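You operate a simulated robot arm through the tools that you are given. There is no shell and no other tool.

You run a simulated robot arm. Do the job below in one go: nothing can be reset, and whatever is moved stays where it is left.

## Task
Centre the trim, steer both ways, zero the counter, then drive to the finish.
Fine: the trim is the grey controller's knob; steer well over each way; open the start gate; the counter ends on 1.

The check looks at the end state, three seconds after you hand in, the way a careful person would. Anything else that was tipped, shoved, dropped, spilled or broken makes it a failure.

## Robot
A 7-joint arm with a fingered hand, fixed in place. Base frame: the origin is on the floor under the middle of its stand, x ahead of it, y to its left, z up. Lengths are in m, angles in rad, forces in N, time in s.
It reaches about 1.085 m from its shoulder. Its first joint turns from -2.897 to 2.897 rad. Payload 3.7 kg.
The TCP is the grasp point between the finger pads, 0.025 m short of the fingertips. In the tool frame z runs along the fingers and y along their closing line. The gripper opens to 0.088 m; its body begins 0.029 m behind the TCP. The gripper is a hand of 5 fingers: y runs from the thumb to the fingers, the wrist lies at [-0.013, -0.106, -0.174] in the tool frame, and closing takes about 1.5 s.
Orientation is that of the tool frame in the base frame, as [roll, pitch, yaw] about the fixed x, y, z axes, in that order (R = Rz(yaw) Ry(pitch) Rx(roll)). With the fingers straight down and the wrist toward the robot, the tool's x, y and z point along [0, 1, 0], [1, 0, 0] and [0, 0, -1] of the base frame.

## Interface
- The arm moves only by the tool nudge_tool. Its argument "rows" is a list of rows, each an object of numbers (a shift or turn left out is 0, a gripper value left out holds the last): "tx", "ty", "tz": the shift along the base's x, y, z in m; "ax", "ay", "az": the turn, a rotation vector about the base's x, y, z in rad. In form: [{"tx": .., "ty": .., "tz": .., "ax": .., "ay": .., "az": ..}, ...]. A call has 1 to 20 rows; each row is the pose to reach, as a shift and turn from the pose commanded when the call began. "jaw" is the gripper command, from -1 (shut) to 1 (fully open), values between in proportion, set as the call begins (left out, the last holds). A row lasts 0.2 s, in which the tool goes at most 0.05 m and 0.15 rad; a call with a longer step from one row to the next is refused whole, and so is a gripper value outside its range. A pose out of reach is approached as far as the arm can. The call stops where the force on the tool passes 40 N (or 10 N more than at its start, if that is more) or the arm is blocked; 0.2 s more then pass. Each finger travels about 0.108 m/s and halts on what it meets, pressing with about 30 N; the grip force reading is that of the motor and also rises with nothing between the fingers. The clock runs only during rows and for 0.2 s after the last one: add rows that repeat a pose to give the fingers time. It gives the time, the measured TCP pose, the force on the tool (base axes), the opening and the grip force at its end, in the units of the frame above (readings bear some noise), with the torque about the TCP (base axes, N m) and any sound that the robot's microphone picked up.
- Cameras (640 x 400 px; columns grow to the right, rows downward): "scene" is fixed at [0.2199, 0.6512, 1.5463]; the picture's right is [-0.67, -0.74, 0.00], its down [-0.61, 0.56, -0.57] and it looks along [0.42, -0.38, -0.82] (base axes); focal length 332 px, centre (320, 200). "wrist" rides on the gripper at [0.059, -0.079, -0.105] in the tool frame; the picture's right is [-0.73, 0.32, -0.61], its down [-0.62, -0.68, 0.38] and it looks along [-0.29, 0.66, 0.70] (tool axes); focal length 234 px, centre (320, 200). There is no depth. A picture from a camera that has moved, and an enlarged one, comes with that camera's place and axes in the base frame and with its lens.
- grab_frame(camera): a new picture of that camera. No time passes.
- finger_targets(index, middle, ring, little, thumb_bend, thumb_turn): sets how far each is bent, from 0 (flat) to 1 (curled in); at 0.3 the hand is open as for a grip, at 0.7 the pads meet at the TCP. One left out holds its place. A second passes; each finger stops where it meets its share of the squeeze, and holds until it gets a number again. A gripper value or a shape takes the hand back. It gives what a move gives, with no picture; readings hold the bend of each and the force on index, middle, ring, little, thumb and palm. thumb_turn goes from beside the hand (0) to across from the fingers (1), as for a grip.
- preshape(shape): the hand has 5 fingers and takes this shape, open, in about a second: jaw (thumb against the fingers, like two jaws); tri (thumb and two fingers); tip (a fingertip pinch); poke (one finger out to press); point (the index stretched); flat (the hand flat); cup (the hand cupped); fist (a fist). The gripper value then closes the fingers along that shape, each until it touches; the sizes above hold for jaw. It gives what a move gives, with no picture.
- enlarge(camera, box): a new picture of the part [left, top, right, bottom] of that camera's present view, enlarged. No time passes.
- hand_in(): hands the job in; it is judged then, once.

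Places have to be worked out from the pictures, the camera data and where the tool is seen. Open the gripper and draw the arm clear of the work before you hand the job in, unless the task says otherwise.

The tools are called after "Request:" by a JSON object that holds its "op" and its "data". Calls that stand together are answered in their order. nudge_tool: Moves the arm, as the interface text tells. Its arguments: {"type":"object","properties":{"rows":{"type":"array","items":{"type":"object","properties":{"tx":{"type":"number"},"ty":{"type":"number"},"tz":{"type":"number"},"ax":{"type":"number"},"ay":{"type":"number"},"az":{"type":"number"}}}},"jaw":{"type":"number"}},"required":["rows"]} The other tools are called the same way: preshape (shape) gives the hand a shape; finger_targets (index, middle, ring, little, thumb_bend, thumb_turn) moves the fingers one by one; grab_frame (camera) takes a picture; enlarge (camera, box) takes an enlarged picture of a part of a camera's view; hand_in () hands the job in.

At the start:

```text
time: 0.0
tcp_pos: [0.4293, 0.2313, 1.1313]
orientation: [3.141, 0.0, 1.571]
wrist_force: [-0.4, 0.0, 0.1]
wrist_torque: [-0.02, 0.0, -0.03]
gripper_width: 0.088
grip_force: 0.0
shape: jaw
bend: [0.3, 0.3, 0.3, 0.3, 0.3, 0.98]
finger forces: [0.1, 0.0, 0.0, 0.0, 0.1, 0.1]
```

scene: 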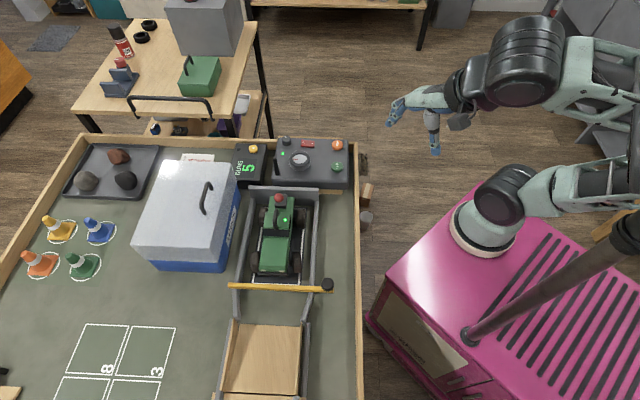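
wrist: 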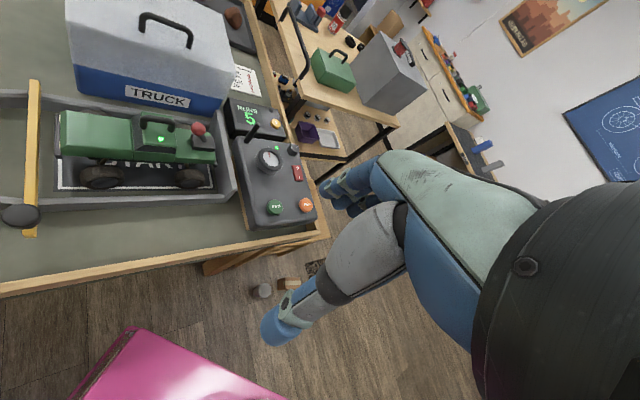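

I see a table with a green truck in a start bay, a yellow gate, a grey controller and a counter box showing 5. I'll enlarge these areas to see the details.

Request:
{"op": "enlarge", "data": {"camera": "scene", "box": [220, 120, 380, 220]}}

Request:
{"op": "enlarge", "data": {"camera": "wrist", "box": [210, 80, 350, 240]}}

Request:
{"op": "enlarge", "data": {"camera": "scene", "box": [160, 240, 400, 400]}}

Request:
{"op": "enlarge", "data": {"camera": "wrist", "box": [0, 60, 240, 260]}}

```text
4.00 times, centred on (300, 170) of scene
camera zoom: at [0.2199, 0.6512, 1.5463], right [-0.67, -0.74, 0.0], down [-0.61, 0.56, -0.57], along [0.42, -0.38, -0.82], focal length 1330 px, centre (400, 320)
```

zoom: 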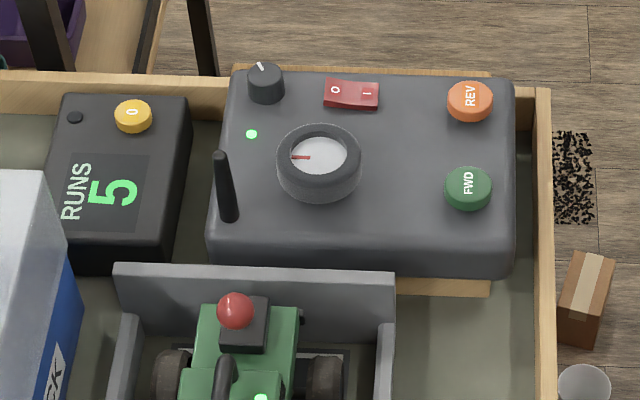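

```text
2.50 times, centred on (280, 160) of wrist
camera zoom: at [0.3499, 0.2905, 1.2361], right [0.32, -0.73, 0.61], down [-0.68, -0.62, -0.38], along [0.66, -0.29, -0.7], focal length 585 px, centre (420, 300)
```

zoom: 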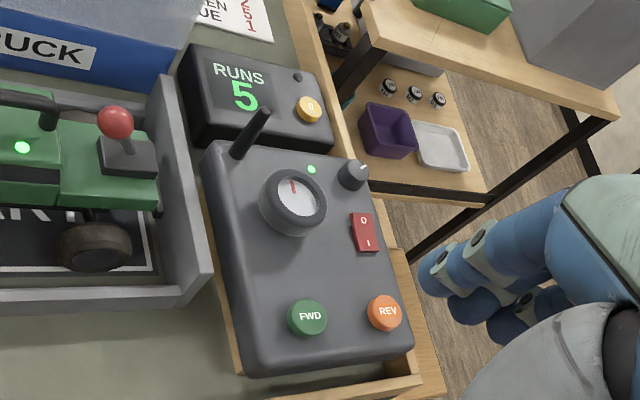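

```text
2.50 times, centred on (280, 320) of scene
camera zoom: at [0.2199, 0.6512, 1.5463], right [-0.67, -0.74, 0.0], down [-0.61, 0.56, -0.57], along [0.42, -0.38, -0.82], focal length 831 px, centre (420, -100)
```

zoom: 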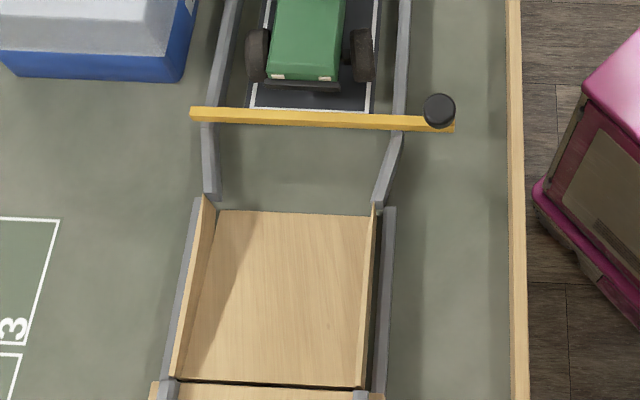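

```text
2.00 times, centred on (120, 160) of wrist
camera zoom: at [0.3499, 0.2905, 1.2361], right [0.32, -0.73, 0.61], down [-0.68, -0.62, -0.38], along [0.66, -0.29, -0.7], focal length 468 px, centre (720, 280)
```

zoom: 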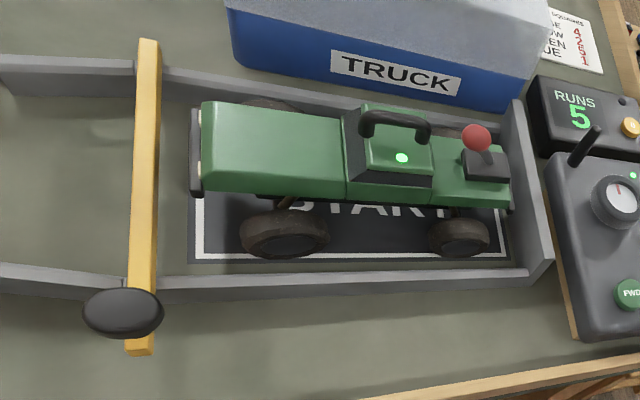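

The trim seems to be the small dark knob with a white line, and the wheel with the red mark looks like the steering. I'll read the paper sheet and look at the rest of the track.

Request:
{"op": "enlarge", "data": {"camera": "wrist", "box": [220, 55, 280, 105]}}

Request:
{"op": "enlarge", "data": {"camera": "scene", "box": [170, 140, 250, 190]}}

Request:
{"op": "enlarge", "data": {"camera": "scene", "box": [265, 130, 315, 170]}}

Request:
{"op": "enlarge", "data": {"camera": "scene", "box": [300, 260, 350, 310]}}

```text
8.00 times, centred on (250, 80) of wrist
camera zoom: at [0.3499, 0.2905, 1.2361], right [0.32, -0.73, 0.61], down [-0.68, -0.62, -0.38], along [0.66, -0.29, -0.7], focal length 1873 px, centre (880, 1160)
```

zoom: 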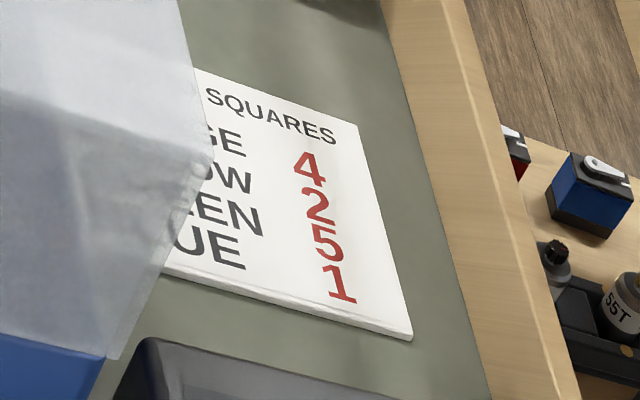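

```text
8.00 times, centred on (210, 165) of scene
camera zoom: at [0.2199, 0.6512, 1.5463], right [-0.67, -0.74, 0.0], down [-0.61, 0.56, -0.57], along [0.42, -0.38, -0.82], focal length 2660 px, centre (1200, 480)
```

zoom: 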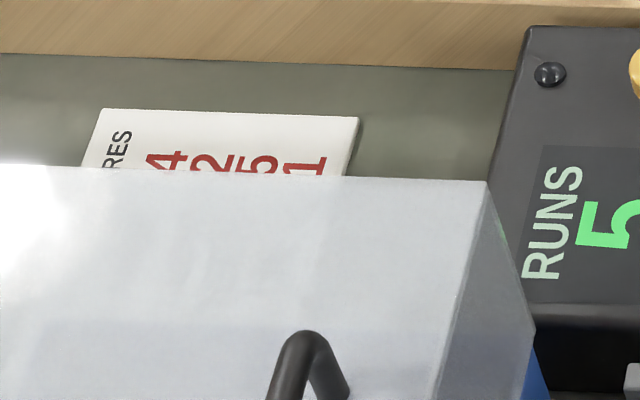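

```text
10.00 times, centred on (290, 150) of scene
camera zoom: at [0.2199, 0.6512, 1.5463], right [-0.67, -0.74, 0.0], down [-0.61, 0.56, -0.57], along [0.42, -0.38, -0.82], focal length 3325 px, centre (620, 700)
```

zoom: 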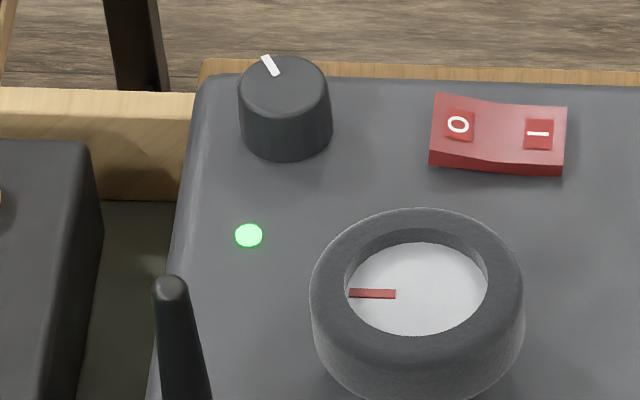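

```text
8.00 times, centred on (325, 285) of scene
camera zoom: at [0.2199, 0.6512, 1.5463], right [-0.67, -0.74, 0.0], down [-0.61, 0.56, -0.57], along [0.42, -0.38, -0.82], focal length 2660 px, centre (280, -480)
```

zoom: 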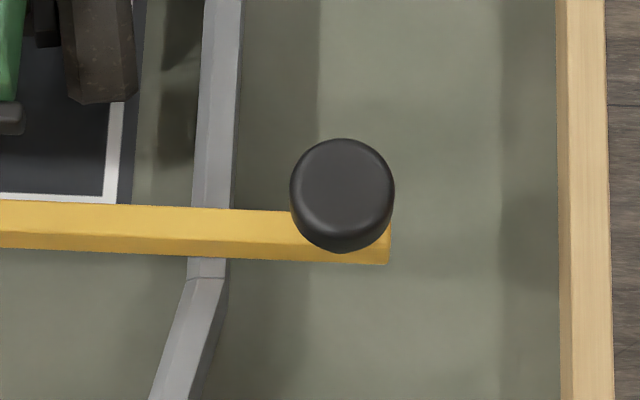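

The controller's "up" points to picture-left in the scene view. The wheel mark is centred, but the trim pointer is roughly 65° clockwise of centre. I'll turn the hand up high so the wrist camera looks at the gate and the ramp.

Request:
{"op": "nudge_tool", "data": {"rows": [{"az": 0.15}, {"az": 0.3}, {"az": 0.45}, {"az": 0.6}, {"az": 0.75}, {"az": 0.9}, {"az": 1.05}, {"az": 1.2}]}}

Request:
{"op": "grab_frame", "data": {"camera": "wrist"}}

Request:
{"op": "grab_frame", "data": {"camera": "scene"}}

```text
time: 1.8
tcp_pos: [0.4291, 0.2323, 1.131]
orientation: [3.141, 0.001, 2.775]
wrist_force: [-0.2, -0.5, -0.4]
wrist_torque: [-0.02, -0.02, 0.0]
gripper_width: 0.0876
grip_force: 0.0
shape: jaw
bend: [0.3, 0.3, 0.3, 0.3, 0.3, 0.98]
finger forces: [0.0, 0.0, 0.0, 0.1, 0.0, 0.1]
```

```text
taken
camera wrist: at [0.345, 0.1794, 1.2361], right [0.79, 0.04, 0.61], down [0.34, -0.86, -0.38], along [0.51, 0.51, -0.7], focal length 234 px, centre (320, 200)
```

wrist: 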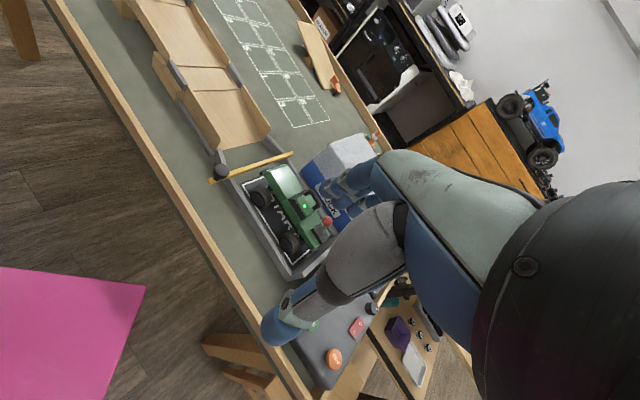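

```text
taken
```

scene: 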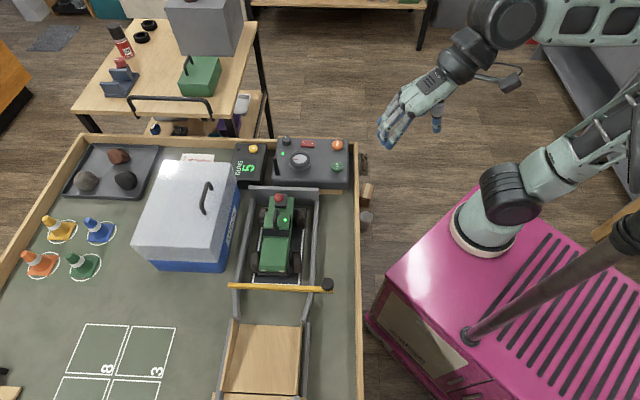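

The track runs on over a ramp toward the far end of the table. I'll enlarge the gate and the track in this wrist view.

Request:
{"op": "enlarge", "data": {"camera": "wrist", "box": [190, 130, 310, 210]}}

Request:
{"op": "enlarge", "data": {"camera": "wrist", "box": [60, 0, 300, 150]}}

```text
5.00 times, centred on (250, 170) of wrist
camera zoom: at [0.345, 0.1794, 1.2361], right [0.79, 0.04, 0.61], down [0.34, -0.86, -0.38], along [0.51, 0.51, -0.7], focal length 1171 px, centre (670, 350)
```

zoom: 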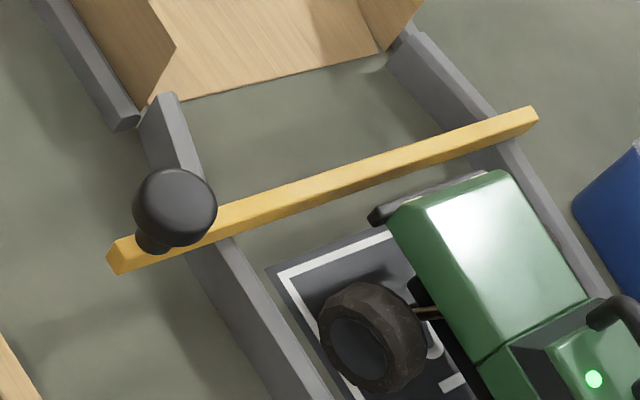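

```text
2.67 times, centred on (180, 75) of wrist
camera zoom: at [0.345, 0.1794, 1.2361], right [0.79, 0.04, 0.61], down [0.34, -0.86, -0.38], along [0.51, 0.51, -0.7], focal length 624 px, centre (693, 533)
```

zoom: 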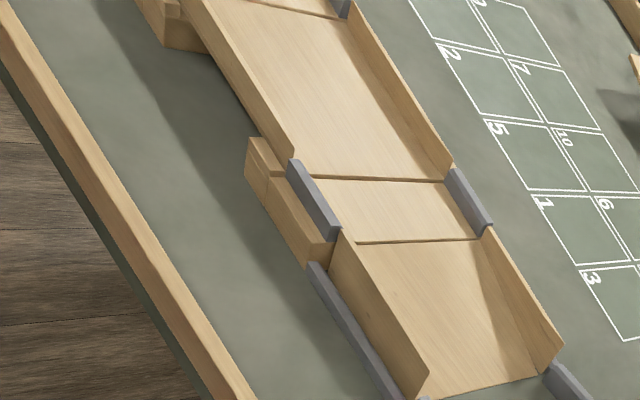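

The gate bar lies across the lane walls, with a mushroom knob on its robot-side end. I'll bring the camera nearer to find out how the gate pivots, keeping the fingers well above the knob.

Request:
{"op": "nudge_tool", "data": {"rows": [{"ty": 0.04, "tz": -0.02}, {"ty": 0.08, "tz": -0.04}, {"ty": 0.12, "tz": -0.06}, {"ty": 0.16, "tz": -0.09}, {"ty": 0.2, "tz": -0.12}, {"ty": 0.22, "tz": -0.14}]}}

Request:
{"op": "grab_frame", "data": {"camera": "wrist"}}

Request:
{"op": "grab_frame", "data": {"camera": "scene"}}

```text
time: 3.2
tcp_pos: [0.4296, 0.4526, 0.989]
orientation: [3.141, 0.001, 2.771]
wrist_force: [-0.6, -0.3, 0.2]
wrist_torque: [0.04, 0.01, -0.02]
gripper_width: 0.0876
grip_force: 0.0
shape: jaw
bend: [0.3, 0.3, 0.3, 0.3, 0.3, 0.98]
finger forces: [0.0, 0.0, 0.0, 0.1, 0.0, 0.0]
```

```text
taken
camera wrist: at [0.3458, 0.3995, 1.0953], right [0.79, 0.04, 0.61], down [0.34, -0.86, -0.38], along [0.51, 0.51, -0.69], focal length 234 px, centre (320, 200)
```

wrist: 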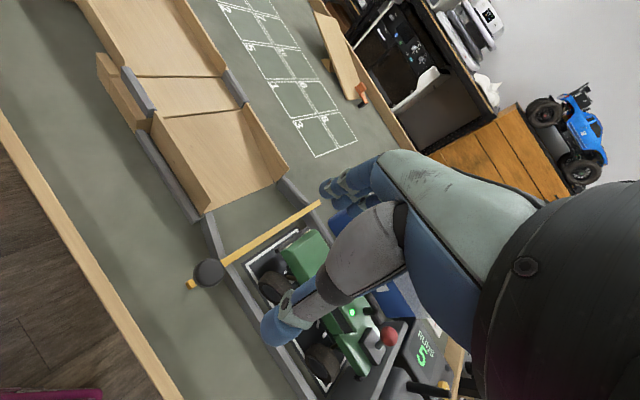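

```text
taken
```

scene: 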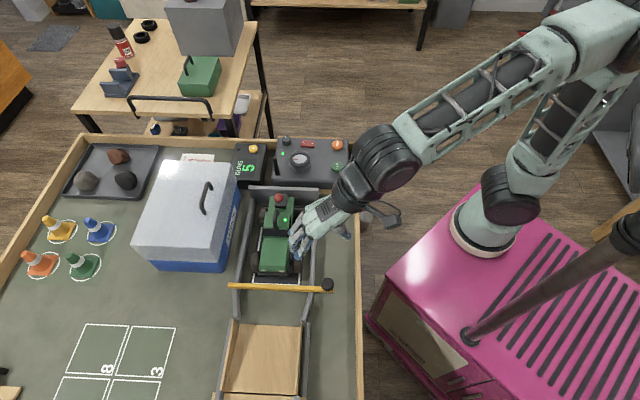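

I'll enlarge the gate region in this closer wrist view.

Request:
{"op": "enlarge", "data": {"camera": "wrist", "box": [170, 180, 340, 300]}}

Request:
{"op": "enlarge", "data": {"camera": "wrist", "box": [60, 0, 300, 150]}}

Request:
{"op": "enlarge", "data": {"camera": "scene", "box": [220, 260, 340, 320]}}

```text
3.33 times, centred on (255, 240) of wrist
camera zoom: at [0.3458, 0.3995, 1.0953], right [0.79, 0.04, 0.61], down [0.34, -0.86, -0.38], along [0.51, 0.51, -0.69], focal length 781 px, centre (537, 67)
```

zoom: 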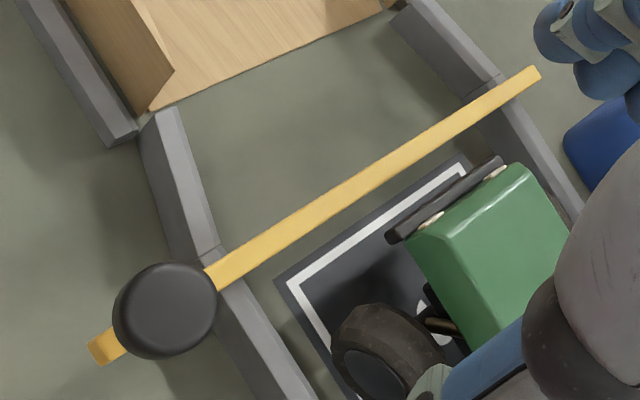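

```text
2.67 times, centred on (180, 75) of wrist
camera zoom: at [0.3458, 0.3995, 1.0953], right [0.79, 0.04, 0.61], down [0.34, -0.86, -0.38], along [0.51, 0.51, -0.69], focal length 624 px, centre (693, 533)
```

zoom: 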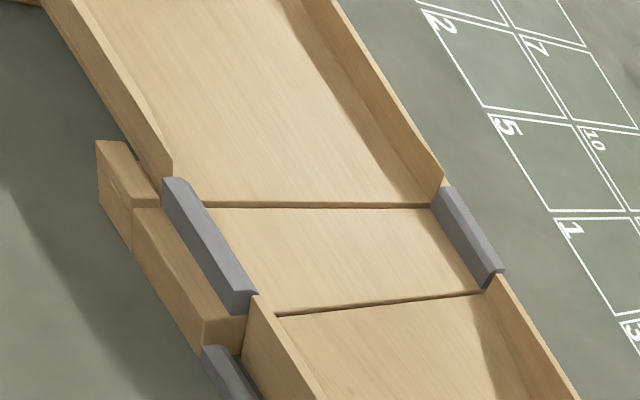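

```text
5.33 times, centred on (280, 290) of scene
camera zoom: at [0.2199, 0.6512, 1.5463], right [-0.67, -0.74, 0.0], down [-0.61, 0.56, -0.57], along [0.42, -0.38, -0.82], focal length 1773 px, centre (533, -280)
```

zoom: 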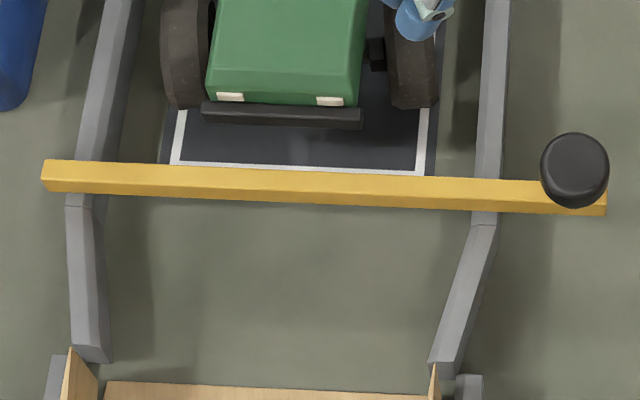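

The bar simply spans both walls, so I'll deal with it later. First I'll try the fingertip-pinch shape for the trim knob and see where the tips end up.

Request:
{"op": "preshape", "data": {"shape": "tip"}}

Request:
{"op": "grab_frame", "data": {"camera": "wrist"}}

Request:
{"op": "enlarge", "data": {"camera": "scene", "box": [260, 160, 420, 260]}}

```text
time: 4.1
tcp_pos: [0.4295, 0.4523, 0.9901]
orientation: [3.141, -0.001, 2.774]
wrist_force: [-1.0, 0.9, 0.2]
wrist_torque: [0.02, 0.01, 0.02]
gripper_width: 0.0878
grip_force: 0.0
shape: tip
bend: [0.3, 0.98, 0.99, 0.99, 0.3, 0.98]
finger forces: [0.0, 0.0, 0.1, 0.0, 0.0, 0.0]
```

```text
taken
camera wrist: at [0.3461, 0.3993, 1.0954], right [0.79, 0.04, 0.61], down [0.33, -0.86, -0.38], along [0.51, 0.51, -0.7], focal length 234 px, centre (320, 200)
```

wrist: 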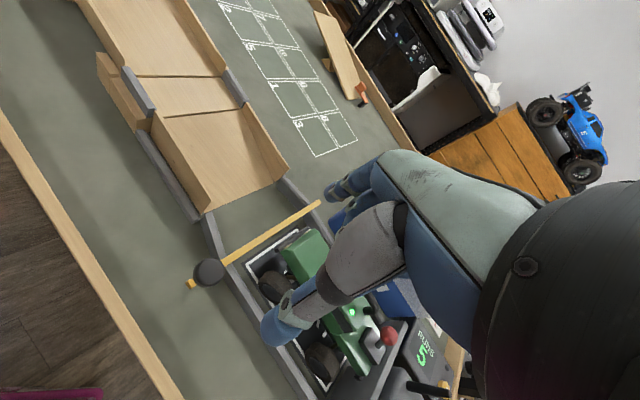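

```text
4.00 times, centred on (340, 210) of scene
camera zoom: at [0.2199, 0.6512, 1.5463], right [-0.67, -0.74, 0.0], down [-0.61, 0.56, -0.57], along [0.42, -0.38, -0.82], focal length 1330 px, centre (240, 160)
```

zoom: 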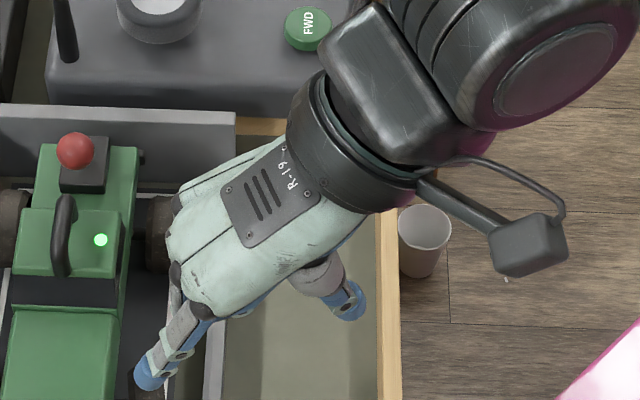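

In this shape the index and thumb tips sit symmetrically about 5 cm either side of the TCP, and the other fingers are curled. I put the trim knob at about (0.805, 0.250), top z 0.84, with the panel at about 0.816. I'll move above it and turn the hand back to yaw 1.3.

Request:
{"op": "nudge_tool", "data": {"rows": [{"tx": 0.034, "ty": -0.018, "tz": 0.01, "az": -0.134}, {"tx": 0.068, "ty": -0.037, "tz": 0.01, "az": -0.268}, {"tx": 0.102, "ty": -0.055, "tz": 0.01, "az": -0.402}, {"tx": 0.137, "ty": -0.073, "tz": 0.01, "az": -0.536}, {"tx": 0.171, "ty": -0.092, "tz": 0.01, "az": -0.67}, {"tx": 0.205, "ty": -0.11, "tz": 0.01, "az": -0.804}, {"tx": 0.239, "ty": -0.129, "tz": 0.01, "az": -0.938}, {"tx": 0.273, "ty": -0.147, "tz": 0.01, "az": -1.072}, {"tx": 0.307, "ty": -0.166, "tz": 0.01, "az": -1.206}, {"tx": 0.341, "ty": -0.184, "tz": 0.0, "az": -1.34}, {"tx": 0.3755, "ty": -0.2023, "tz": -0.01, "az": -1.474}], "jaw": 0.136}}

Request:
{"op": "grab_frame", "data": {"camera": "wrist"}}

Request:
{"op": "enlarge", "data": {"camera": "scene", "box": [220, 80, 380, 180]}}

```text
time: 6.5
tcp_pos: [0.8064, 0.2508, 0.981]
orientation: [-3.141, 0.0, 1.294]
wrist_force: [0.5, -0.8, 0.9]
wrist_torque: [0.03, -0.01, 0.01]
gripper_width: 0.0505
grip_force: 0.0
shape: tip
bend: [0.31, 0.98, 0.99, 0.99, 0.66, 1.0]
finger forces: [0.0, 0.0, 0.1, 0.0, 0.0, 0.0]
```

```text
taken
camera wrist: at [0.7452, 0.328, 1.0872], right [0.11, -0.79, 0.61], down [-0.82, -0.42, -0.38], along [0.55, -0.46, -0.7], focal length 234 px, centre (320, 200)
```

wrist: 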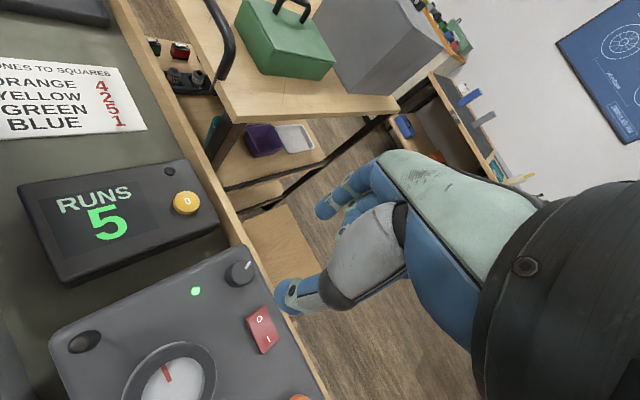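

```text
4.00 times, centred on (300, 130) of scene
camera zoom: at [0.2199, 0.6512, 1.5463], right [-0.67, -0.74, 0.0], down [-0.61, 0.56, -0.57], along [0.42, -0.38, -0.82], focal length 1330 px, centre (400, 480)
```

zoom: 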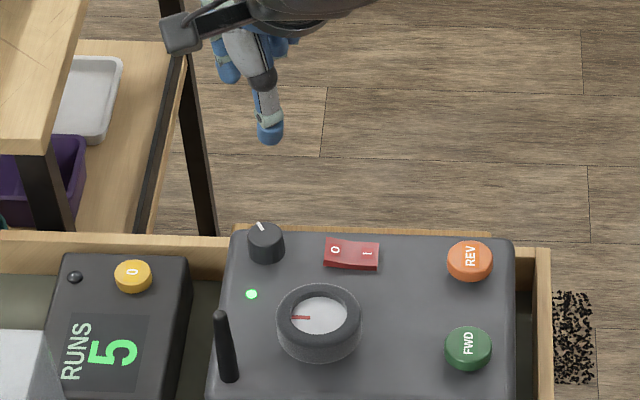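

The knob works out at about (0.808, 0.251), almost directly under the TCP. I'll go part of the way down, then look again.

Request:
{"op": "nudge_tool", "data": {"rows": [{"tx": 0.001, "tz": -0.03}, {"tx": 0.002, "tz": -0.06}, {"tx": 0.002, "tz": -0.09}, {"tx": 0.002, "tz": -0.1}]}}

Request:
{"op": "enlarge", "data": {"camera": "wrist", "box": [140, 180, 400, 380]}}

Request:
{"op": "enlarge", "data": {"camera": "scene", "box": [240, 90, 340, 170]}}

```text
time: 7.5
tcp_pos: [0.807, 0.2492, 0.881]
orientation: [3.14, 0.001, 1.297]
wrist_force: [-0.4, -0.7, -0.1]
wrist_torque: [0.04, 0.0, 0.0]
gripper_width: 0.0504
grip_force: 0.2
shape: tip
bend: [0.31, 0.98, 0.99, 0.99, 0.66, 1.0]
finger forces: [0.0, 0.0, 0.0, 0.0, 0.0, 0.0]
```

```text
2.00 times, centred on (270, 280) of wrist
camera zoom: at [0.746, 0.3266, 0.9864], right [0.11, -0.79, 0.61], down [-0.82, -0.42, -0.38], along [0.55, -0.46, -0.7], focal length 468 px, centre (420, 40)
```

zoom: 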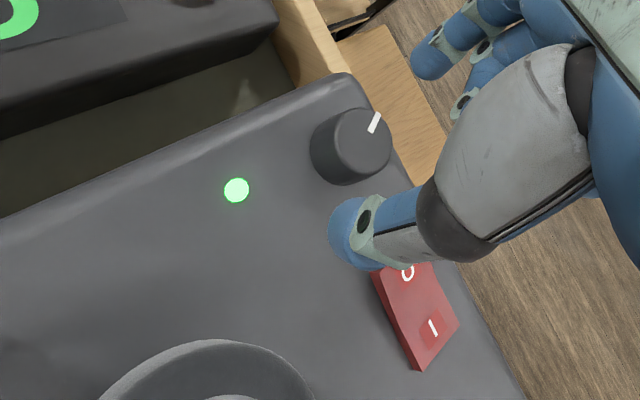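

```text
5.00 times, centred on (290, 130) of scene
camera zoom: at [0.2199, 0.6512, 1.5463], right [-0.67, -0.74, 0.0], down [-0.61, 0.56, -0.57], along [0.42, -0.38, -0.82], focal length 1662 px, centre (470, 550)
```

zoom: 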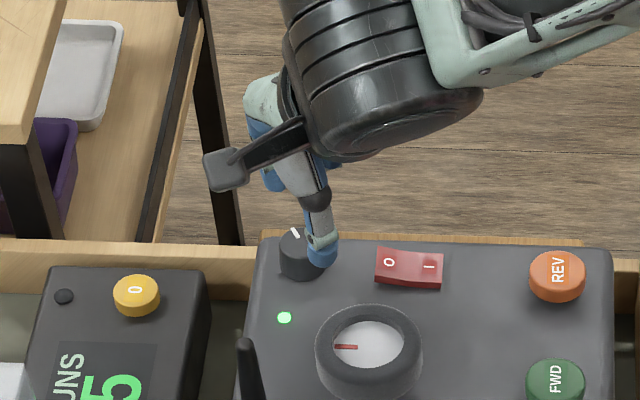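

The knob sits almost exactly between the thumb and index. I'll go down to TCP z of about 0.850, which leaves the tips just above the panel.

Request:
{"op": "nudge_tool", "data": {"rows": [{"tx": 0.001, "ty": 0.002, "tz": -0.01}, {"tx": 0.001, "ty": 0.002, "tz": -0.02}, {"tx": 0.001, "ty": 0.002, "tz": -0.03}, {"tx": 0.001, "ty": 0.002, "tz": -0.031}]}}

Request:
{"op": "enlarge", "data": {"camera": "wrist", "box": [140, 180, 400, 380]}}

Request:
{"op": "enlarge", "data": {"camera": "scene", "box": [260, 115, 340, 165]}}

```text
time: 8.5
tcp_pos: [0.8081, 0.2524, 0.8496]
orientation: [-3.141, 0.001, 1.297]
wrist_force: [0.3, 0.0, -0.2]
wrist_torque: [0.02, -0.01, -0.04]
gripper_width: 0.0502
grip_force: 0.1
shape: tip
bend: [0.31, 0.98, 0.99, 0.99, 0.66, 1.0]
finger forces: [0.0, 0.0, 0.1, 0.1, 0.0, 0.0]
```

```text
2.00 times, centred on (270, 280) of wrist
camera zoom: at [0.7471, 0.3298, 0.9553], right [0.11, -0.79, 0.61], down [-0.82, -0.42, -0.38], along [0.55, -0.46, -0.7], focal length 468 px, centre (420, 40)
```

zoom: 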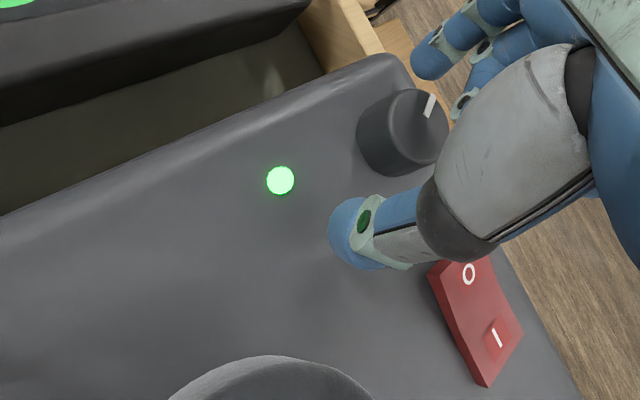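

```text
8.00 times, centred on (300, 140) of scene
camera zoom: at [0.2199, 0.6512, 1.5463], right [-0.67, -0.74, 0.0], down [-0.61, 0.56, -0.57], along [0.42, -0.38, -0.82], focal length 2660 px, centre (480, 680)
```

zoom: 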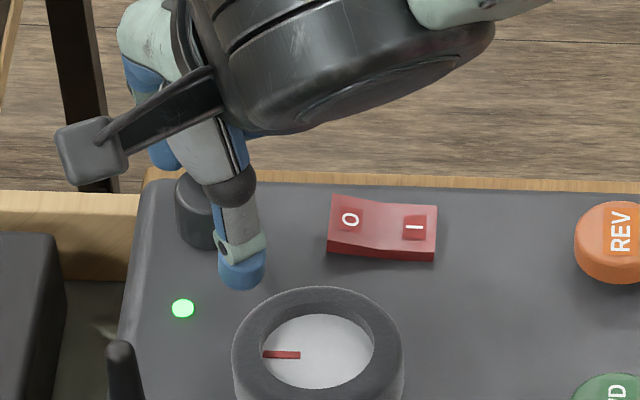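

The pinch is centred on the knob to within about 2 mm. I'll close on it, using hold rows to give the fingers time.

Request:
{"op": "nudge_tool", "data": {"rows": [{"tz": 0}, {"tz": 0}, {"tz": 0}, {"tz": 0}, {"tz": 0}, {"tz": 0}], "jaw": -1}}

Request:
{"op": "enlarge", "data": {"camera": "wrist", "box": [140, 180, 400, 380]}}

Request:
{"op": "enlarge", "data": {"camera": "scene", "box": [260, 115, 340, 165]}}

```text
time: 9.9
tcp_pos: [0.8084, 0.2522, 0.8499]
orientation: [-3.141, 0.001, 1.297]
wrist_force: [-0.1, 4.6, -1.7]
wrist_torque: [0.08, -0.01, 0.02]
gripper_width: 0.0193
grip_force: 29.9
shape: tip
bend: [0.74, 1.0, 1.0, 1.0, 0.74, 1.0]
finger forces: [25.1, 0.0, 0.0, 0.0, 23.9, 0.1]
```

```text
2.00 times, centred on (270, 280) of wrist
camera zoom: at [0.7472, 0.33, 0.9552], right [0.11, -0.79, 0.61], down [-0.82, -0.42, -0.38], along [0.55, -0.46, -0.7], focal length 468 px, centre (420, 40)
```

zoom: 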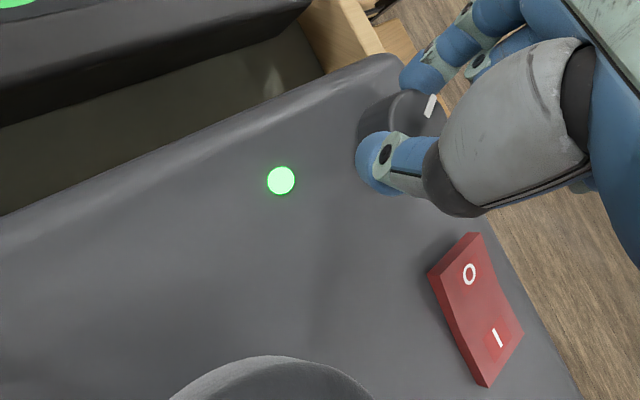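

```text
8.00 times, centred on (300, 140) of scene
camera zoom: at [0.2199, 0.6512, 1.5463], right [-0.67, -0.74, 0.0], down [-0.61, 0.56, -0.57], along [0.42, -0.38, -0.82], focal length 2660 px, centre (480, 680)
```

zoom: 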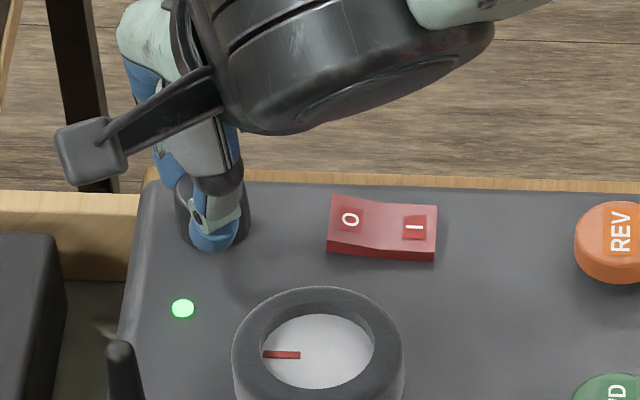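

The grip is firm, at about 25 N on each pad. I'll turn the knob counter-clockwise by about 1.0 rad.

Request:
{"op": "nudge_tool", "data": {"rows": [{"az": 0.1}, {"az": 0.2}, {"az": 0.3}, {"az": 0.4}, {"az": 0.5}, {"az": 0.6}, {"az": 0.7}, {"az": 0.8}, {"az": 0.9}, {"az": 1.0}]}}

Request:
{"op": "enlarge", "data": {"camera": "wrist", "box": [140, 180, 400, 380]}}

Request:
{"op": "enlarge", "data": {"camera": "scene", "box": [260, 115, 340, 165]}}

```text
time: 12.1
tcp_pos: [0.8078, 0.2528, 0.8502]
orientation: [-3.141, 0.0, 2.299]
wrist_force: [4.5, 16.2, -3.6]
wrist_torque: [0.25, -0.06, 0.13]
gripper_width: 0.0148
grip_force: 29.9
shape: tip
bend: [0.75, 1.0, 1.0, 1.0, 0.85, 1.0]
finger forces: [22.7, 0.1, 0.0, 0.1, 0.0, 0.0]
```

```text
2.00 times, centred on (270, 280) of wrist
camera zoom: at [0.7091, 0.2437, 0.9549], right [0.72, -0.33, 0.61], down [-0.09, -0.92, -0.38], along [0.68, 0.22, -0.7], focal length 468 px, centre (420, 40)
```

zoom: 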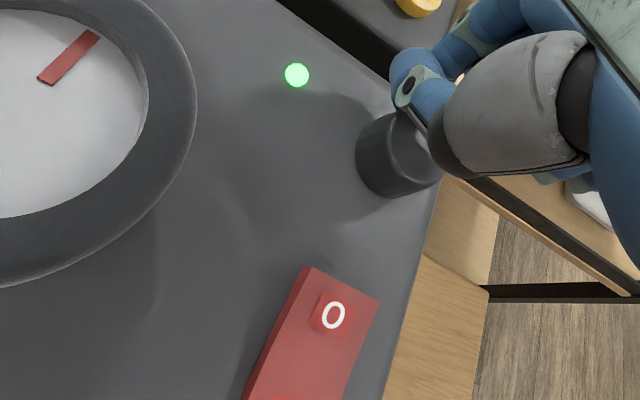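

```text
8.00 times, centred on (300, 140) of scene
camera zoom: at [0.2199, 0.6512, 1.5463], right [-0.67, -0.74, 0.0], down [-0.61, 0.56, -0.57], along [0.42, -0.38, -0.82], focal length 2660 px, centre (480, 680)
```

zoom: 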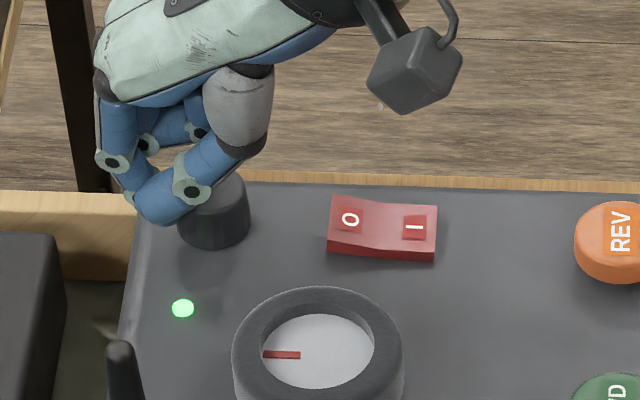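

The thumb slipped off: the pinch line sits nearly 1 cm to the tool +x side of the knob's axis. I'll open, raise the hand and look at the pointer.

Request:
{"op": "nudge_tool", "data": {"rows": [{"tz": 0}, {"tz": 0}, {"tz": 0}, {"tz": 0}, {"tz": 0.02}, {"tz": 0.05}, {"tz": 0.08}], "jaw": 0.136}}

Request:
{"op": "enlarge", "data": {"camera": "wrist", "box": [140, 180, 400, 380]}}

Request:
{"op": "enlarge", "data": {"camera": "scene", "box": [260, 115, 340, 165]}}

```text
time: 13.7
tcp_pos: [0.8076, 0.2514, 0.9279]
orientation: [-3.141, 0.0, 2.297]
wrist_force: [1.0, 0.0, -0.7]
wrist_torque: [0.01, 0.02, 0.01]
gripper_width: 0.0497
grip_force: 0.0
shape: tip
bend: [0.32, 0.98, 0.99, 0.99, 0.66, 1.0]
finger forces: [0.0, 0.0, 0.0, 0.0, 0.0, 0.0]
```

```text
2.00 times, centred on (270, 280) of wrist
camera zoom: at [0.7082, 0.2437, 1.034], right [0.72, -0.33, 0.61], down [-0.1, -0.92, -0.38], along [0.68, 0.22, -0.7], focal length 468 px, centre (420, 40)
```

zoom: 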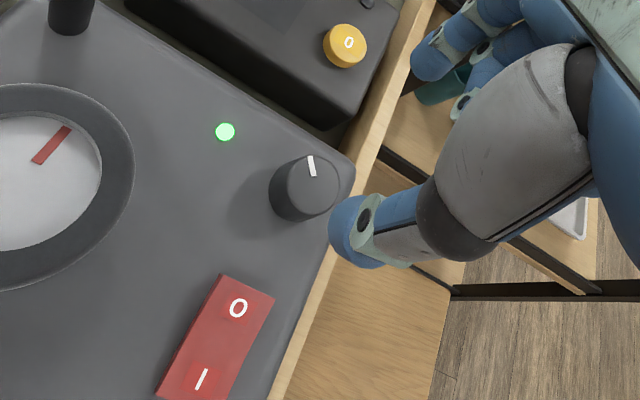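

```text
8.00 times, centred on (300, 140) of scene
camera zoom: at [0.2199, 0.6512, 1.5463], right [-0.67, -0.74, 0.0], down [-0.61, 0.56, -0.57], along [0.42, -0.38, -0.82], focal length 2660 px, centre (480, 680)
```

zoom: 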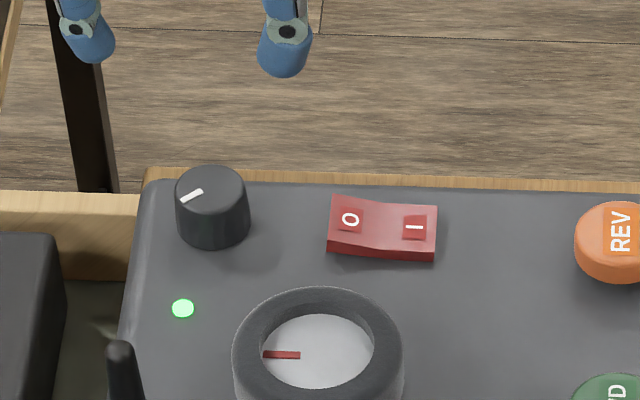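

The knob turned past centre: the pointer is now at about 80°, against 45° for "up", so it needs about 35–40° clockwise. I'll switch to the thumb-and-two-finger shape for a steadier grip and turn the hand to yaw 1.85.

Request:
{"op": "preshape", "data": {"shape": "tri"}}

Request:
{"op": "nudge_tool", "data": {"rows": [{"az": -0.1}, {"az": -0.2}, {"az": -0.3}, {"az": -0.4}, {"az": -0.45}, {"az": -0.45}, {"az": -0.45}], "jaw": -0.05}}

Request:
{"op": "grab_frame", "data": {"camera": "wrist"}}

Request:
{"op": "enlarge", "data": {"camera": "wrist", "box": [140, 180, 400, 380]}}

Request:
{"op": "enlarge", "data": {"camera": "scene", "box": [240, 80, 340, 160]}}

```text
time: 14.6
tcp_pos: [0.8078, 0.2524, 0.9284]
orientation: [3.141, 0.001, 2.296]
wrist_force: [-0.4, 0.0, -0.3]
wrist_torque: [0.0, -0.01, -0.01]
gripper_width: 0.088
grip_force: 0.1
shape: tri
bend: [0.3, 0.3, 0.99, 0.99, 0.3, 0.98]
finger forces: [0.1, 0.1, 0.1, 0.0, 0.0, 0.0]
```

```text
time: 16.2
tcp_pos: [0.8081, 0.2524, 0.9293]
orientation: [3.142, 0.0, 1.847]
wrist_force: [-0.8, 0.7, 0.3]
wrist_torque: [0.01, -0.02, -0.01]
gripper_width: 0.0425
grip_force: 0.0
shape: tri
bend: [0.74, 0.45, 0.99, 0.99, 0.71, 1.0]
finger forces: [0.0, 0.0, 0.1, 0.0, 0.0, 0.1]
```

```text
taken
camera wrist: at [0.7154, 0.2865, 1.035], right [0.51, -0.61, 0.61], down [-0.49, -0.79, -0.38], along [0.71, -0.1, -0.7], focal length 234 px, centre (320, 200)
```

wrist: 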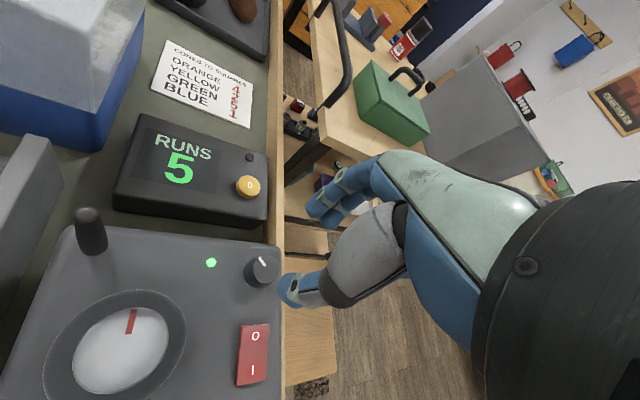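

```text
2.00 times, centred on (270, 280) of wrist
camera zoom: at [0.7154, 0.2865, 1.035], right [0.51, -0.61, 0.61], down [-0.49, -0.79, -0.38], along [0.71, -0.1, -0.7], focal length 468 px, centre (420, 40)
```

zoom: 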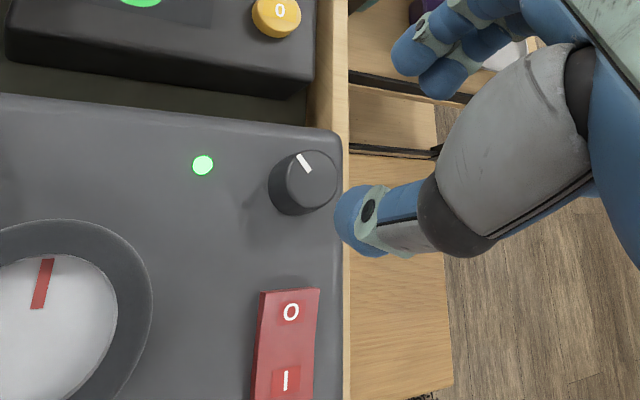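

```text
5.00 times, centred on (290, 120) of scene
camera zoom: at [0.2199, 0.6512, 1.5463], right [-0.67, -0.74, 0.0], down [-0.61, 0.56, -0.57], along [0.42, -0.38, -0.82], focal length 1662 px, centre (470, 600)
```

zoom: 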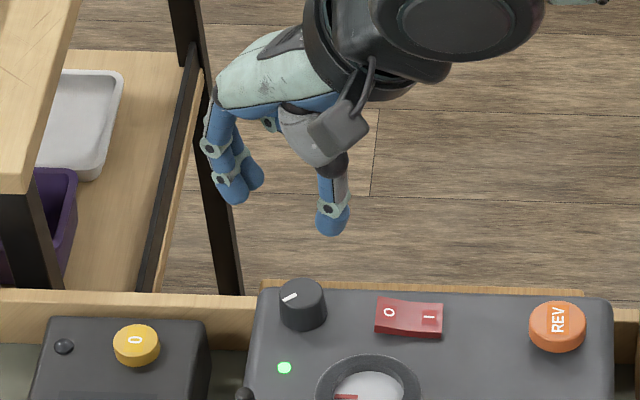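

With the two fingers and thumb straddling it, the knob is centred under the TCP to within 2–3 mm. I'll lower to the knob and close on it.

Request:
{"op": "nudge_tool", "data": {"rows": [{"ty": -0.002, "tz": -0.03}, {"ty": -0.002, "tz": -0.055}, {"ty": -0.002, "tz": -0.07}, {"ty": -0.002, "tz": -0.079}, {"ty": -0.002, "tz": -0.079}]}}

Request:
{"op": "enlarge", "data": {"camera": "wrist", "box": [140, 180, 400, 380]}}

Request:
{"op": "enlarge", "data": {"camera": "scene", "box": [260, 115, 340, 165]}}

```text
time: 17.4
tcp_pos: [0.8077, 0.2504, 0.8495]
orientation: [-3.142, 0.0, 1.847]
wrist_force: [0.0, -0.6, 0.6]
wrist_torque: [0.0, 0.0, 0.0]
gripper_width: 0.0421
grip_force: 0.1
shape: tri
bend: [0.74, 0.45, 0.99, 0.99, 0.71, 1.0]
finger forces: [0.0, 0.1, 0.1, 0.1, 0.0, 0.0]
```

```text
2.00 times, centred on (270, 280) of wrist
camera zoom: at [0.7164, 0.2851, 0.9554], right [0.51, -0.61, 0.61], down [-0.49, -0.79, -0.38], along [0.71, -0.1, -0.7], focal length 468 px, centre (420, 40)
```

zoom: 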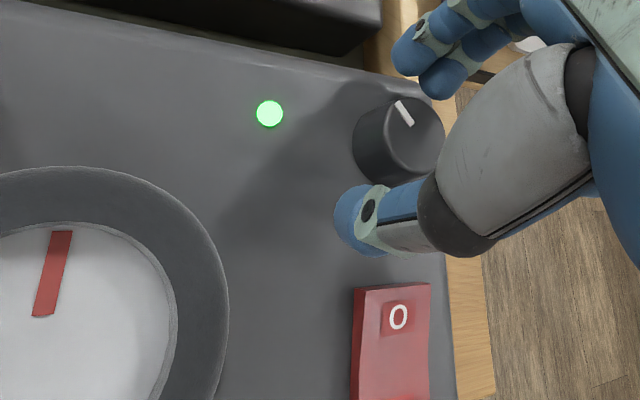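

```text
8.00 times, centred on (300, 140) of scene
camera zoom: at [0.2199, 0.6512, 1.5463], right [-0.67, -0.74, 0.0], down [-0.61, 0.56, -0.57], along [0.42, -0.38, -0.82], focal length 2660 px, centre (480, 680)
```

zoom: 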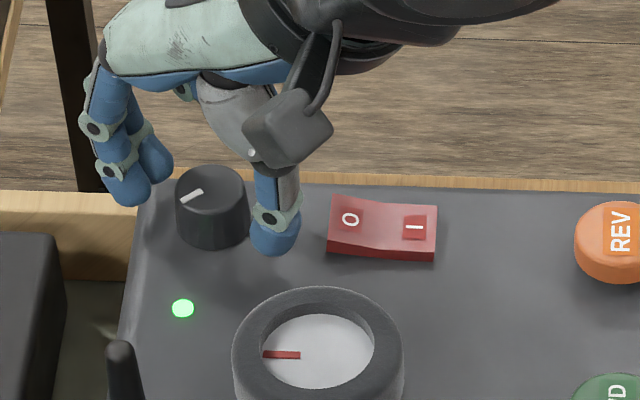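

The knob sits slightly toward the thumb side, so I'll shift 4 mm that way and close.

Request:
{"op": "nudge_tool", "data": {"rows": [{"tx": -0.004, "ty": -0.001}, {"tx": -0.004, "ty": -0.001}, {"tx": -0.004, "ty": -0.001}, {"tx": -0.004, "ty": -0.001}, {"tx": -0.004, "ty": -0.001}, {"tx": -0.004, "ty": -0.001}, {"tx": -0.004, "ty": -0.001}], "jaw": -1}}

Request:
{"op": "enlarge", "data": {"camera": "wrist", "box": [140, 180, 400, 380]}}

Request:
{"op": "enlarge", "data": {"camera": "scene", "box": [260, 115, 340, 165]}}

```text
time: 19.0
tcp_pos: [0.8044, 0.2494, 0.8505]
orientation: [-3.141, -0.001, 1.847]
wrist_force: [3.4, 8.8, -0.7]
wrist_torque: [0.16, -0.13, 0.05]
gripper_width: 0.0169
grip_force: 30.3
shape: tri
bend: [0.73, 0.52, 1.0, 1.0, 0.76, 1.0]
finger forces: [13.2, 16.3, 0.0, 0.0, 22.0, 0.0]
```

```text
2.00 times, centred on (270, 280) of wrist
camera zoom: at [0.7124, 0.2843, 0.9558], right [0.51, -0.61, 0.61], down [-0.48, -0.79, -0.38], along [0.71, -0.1, -0.7], focal length 468 px, centre (420, 40)
```

zoom: 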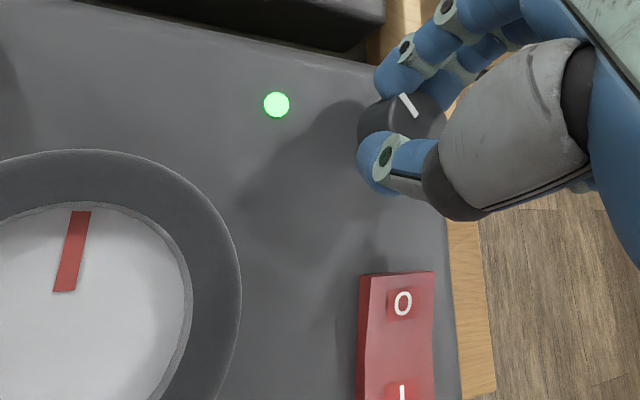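

```text
8.00 times, centred on (300, 140) of scene
camera zoom: at [0.2199, 0.6512, 1.5463], right [-0.67, -0.74, 0.0], down [-0.61, 0.56, -0.57], along [0.42, -0.38, -0.82], focal length 2660 px, centre (480, 680)
```

zoom: 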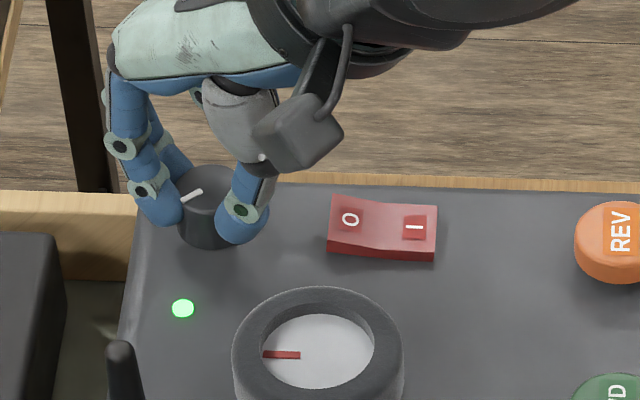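

This is a steady three-finger grip at 13, 16 and 22 N. I'll turn clockwise 0.6 rad about the knob axis.

Request:
{"op": "nudge_tool", "data": {"rows": [{"az": -0.08, "ty": 0.0003}, {"az": -0.16, "ty": 0.0006}, {"az": -0.24, "ty": 0.0009}, {"az": -0.32, "ty": 0.0012}, {"az": -0.4, "ty": 0.0015}, {"az": -0.48, "ty": 0.0018}, {"az": -0.54, "ty": 0.002}, {"az": -0.6, "ty": 0.002}]}}

Request:
{"op": "enlarge", "data": {"camera": "wrist", "box": [140, 180, 400, 380]}}

Request:
{"op": "enlarge", "data": {"camera": "scene", "box": [260, 115, 340, 165]}}

```text
time: 20.8
tcp_pos: [0.8061, 0.2505, 0.8503]
orientation: [3.139, 0.001, 1.246]
wrist_force: [19.2, 10.5, 2.5]
wrist_torque: [0.15, -0.55, 0.16]
gripper_width: 0.0169
grip_force: 30.3
shape: tri
bend: [0.73, 0.51, 1.0, 1.0, 0.77, 0.99]
finger forces: [20.4, 19.0, 0.1, 0.0, 20.9, 0.1]
```

```text
2.00 times, centred on (270, 280) of wrist
camera zoom: at [0.7484, 0.3313, 0.9556], right [0.07, -0.79, 0.61], down [-0.84, -0.37, -0.38], along [0.53, -0.48, -0.7], focal length 468 px, centre (420, 40)
```

zoom: 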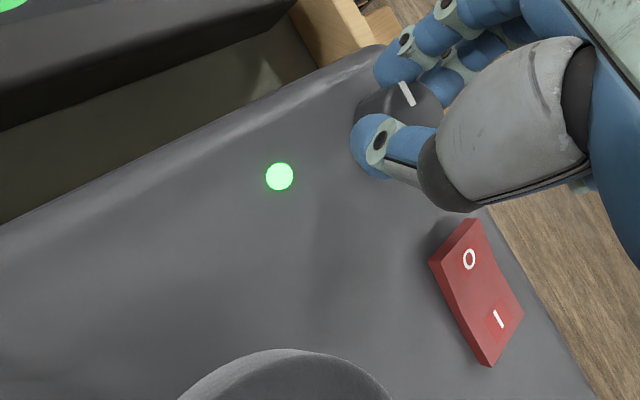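

```text
8.00 times, centred on (300, 140) of scene
camera zoom: at [0.2199, 0.6512, 1.5463], right [-0.67, -0.74, 0.0], down [-0.61, 0.56, -0.57], along [0.42, -0.38, -0.82], focal length 2660 px, centre (480, 680)
```

zoom: 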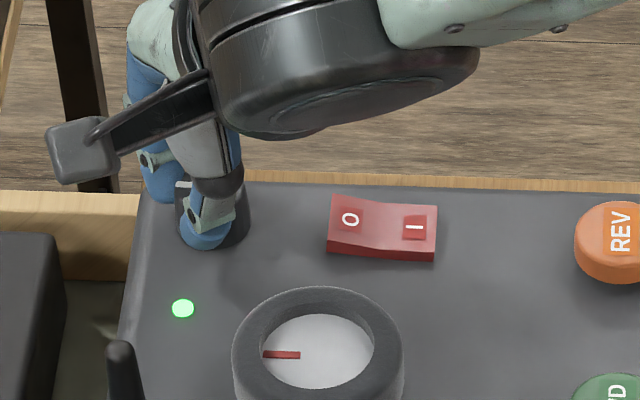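

The pointer now looks to be at about 42–45°, close to controller "up". I'll let go, rise and check it unobstructed.

Request:
{"op": "nudge_tool", "data": {"rows": [{"tz": 0}, {"tz": 0}, {"tz": 0}, {"tz": 0}, {"tz": 0.02}, {"tz": 0.05}, {"tz": 0.09}, {"tz": 0.1}], "jaw": 0.0}}

Request:
{"op": "enlarge", "data": {"camera": "wrist", "box": [180, 200, 340, 300]}}

Request:
{"op": "enlarge", "data": {"camera": "scene", "box": [270, 130, 320, 165]}}

Request:
{"op": "enlarge", "data": {"camera": "scene", "box": [260, 115, 360, 195]}}

```text
time: 22.6
tcp_pos: [0.8042, 0.2505, 0.9504]
orientation: [-3.141, 0.001, 1.247]
wrist_force: [0.4, -0.4, 0.3]
wrist_torque: [-0.01, 0.03, 0.0]
gripper_width: 0.0439
grip_force: 0.0
shape: tri
bend: [0.74, 0.45, 0.99, 0.99, 0.7, 1.0]
finger forces: [0.1, 0.1, 0.0, 0.1, 0.0, 0.0]
```

```text
4.00 times, centred on (260, 250) of wrist
camera zoom: at [0.7471, 0.331, 1.0562], right [0.08, -0.79, 0.61], down [-0.84, -0.37, -0.38], along [0.53, -0.48, -0.7], focal length 937 px, centre (560, 0)
```

zoom: 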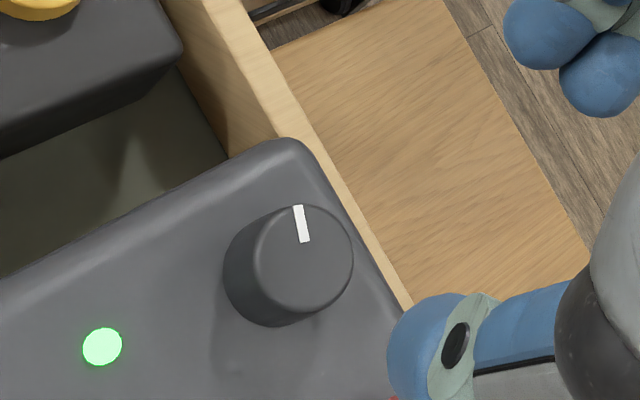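

```text
11.43 times, centred on (295, 148) of scene
camera zoom: at [0.2199, 0.6512, 1.5463], right [-0.67, -0.74, 0.0], down [-0.61, 0.56, -0.57], along [0.42, -0.38, -0.82], focal length 3800 px, centre (606, 800)
```

zoom: 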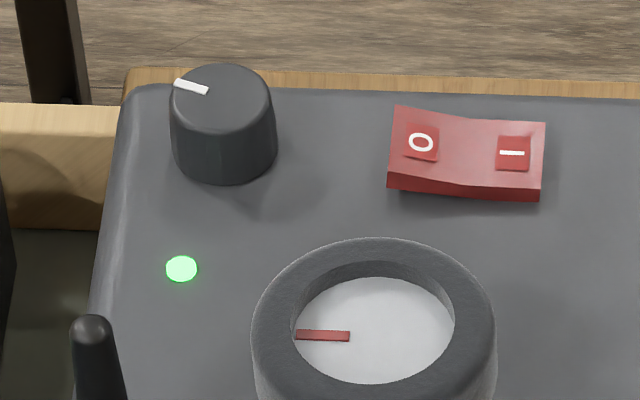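

```text
5.00 times, centred on (310, 155) of scene
camera zoom: at [0.2199, 0.6512, 1.5463], right [-0.67, -0.74, 0.0], down [-0.61, 0.56, -0.57], along [0.42, -0.38, -0.82], focal length 1662 px, centre (370, 425)
```

zoom: 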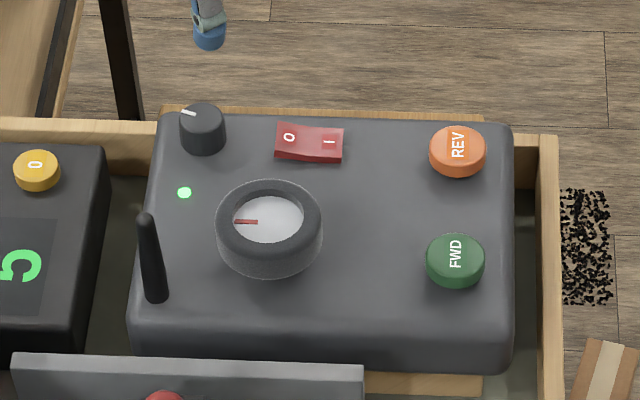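

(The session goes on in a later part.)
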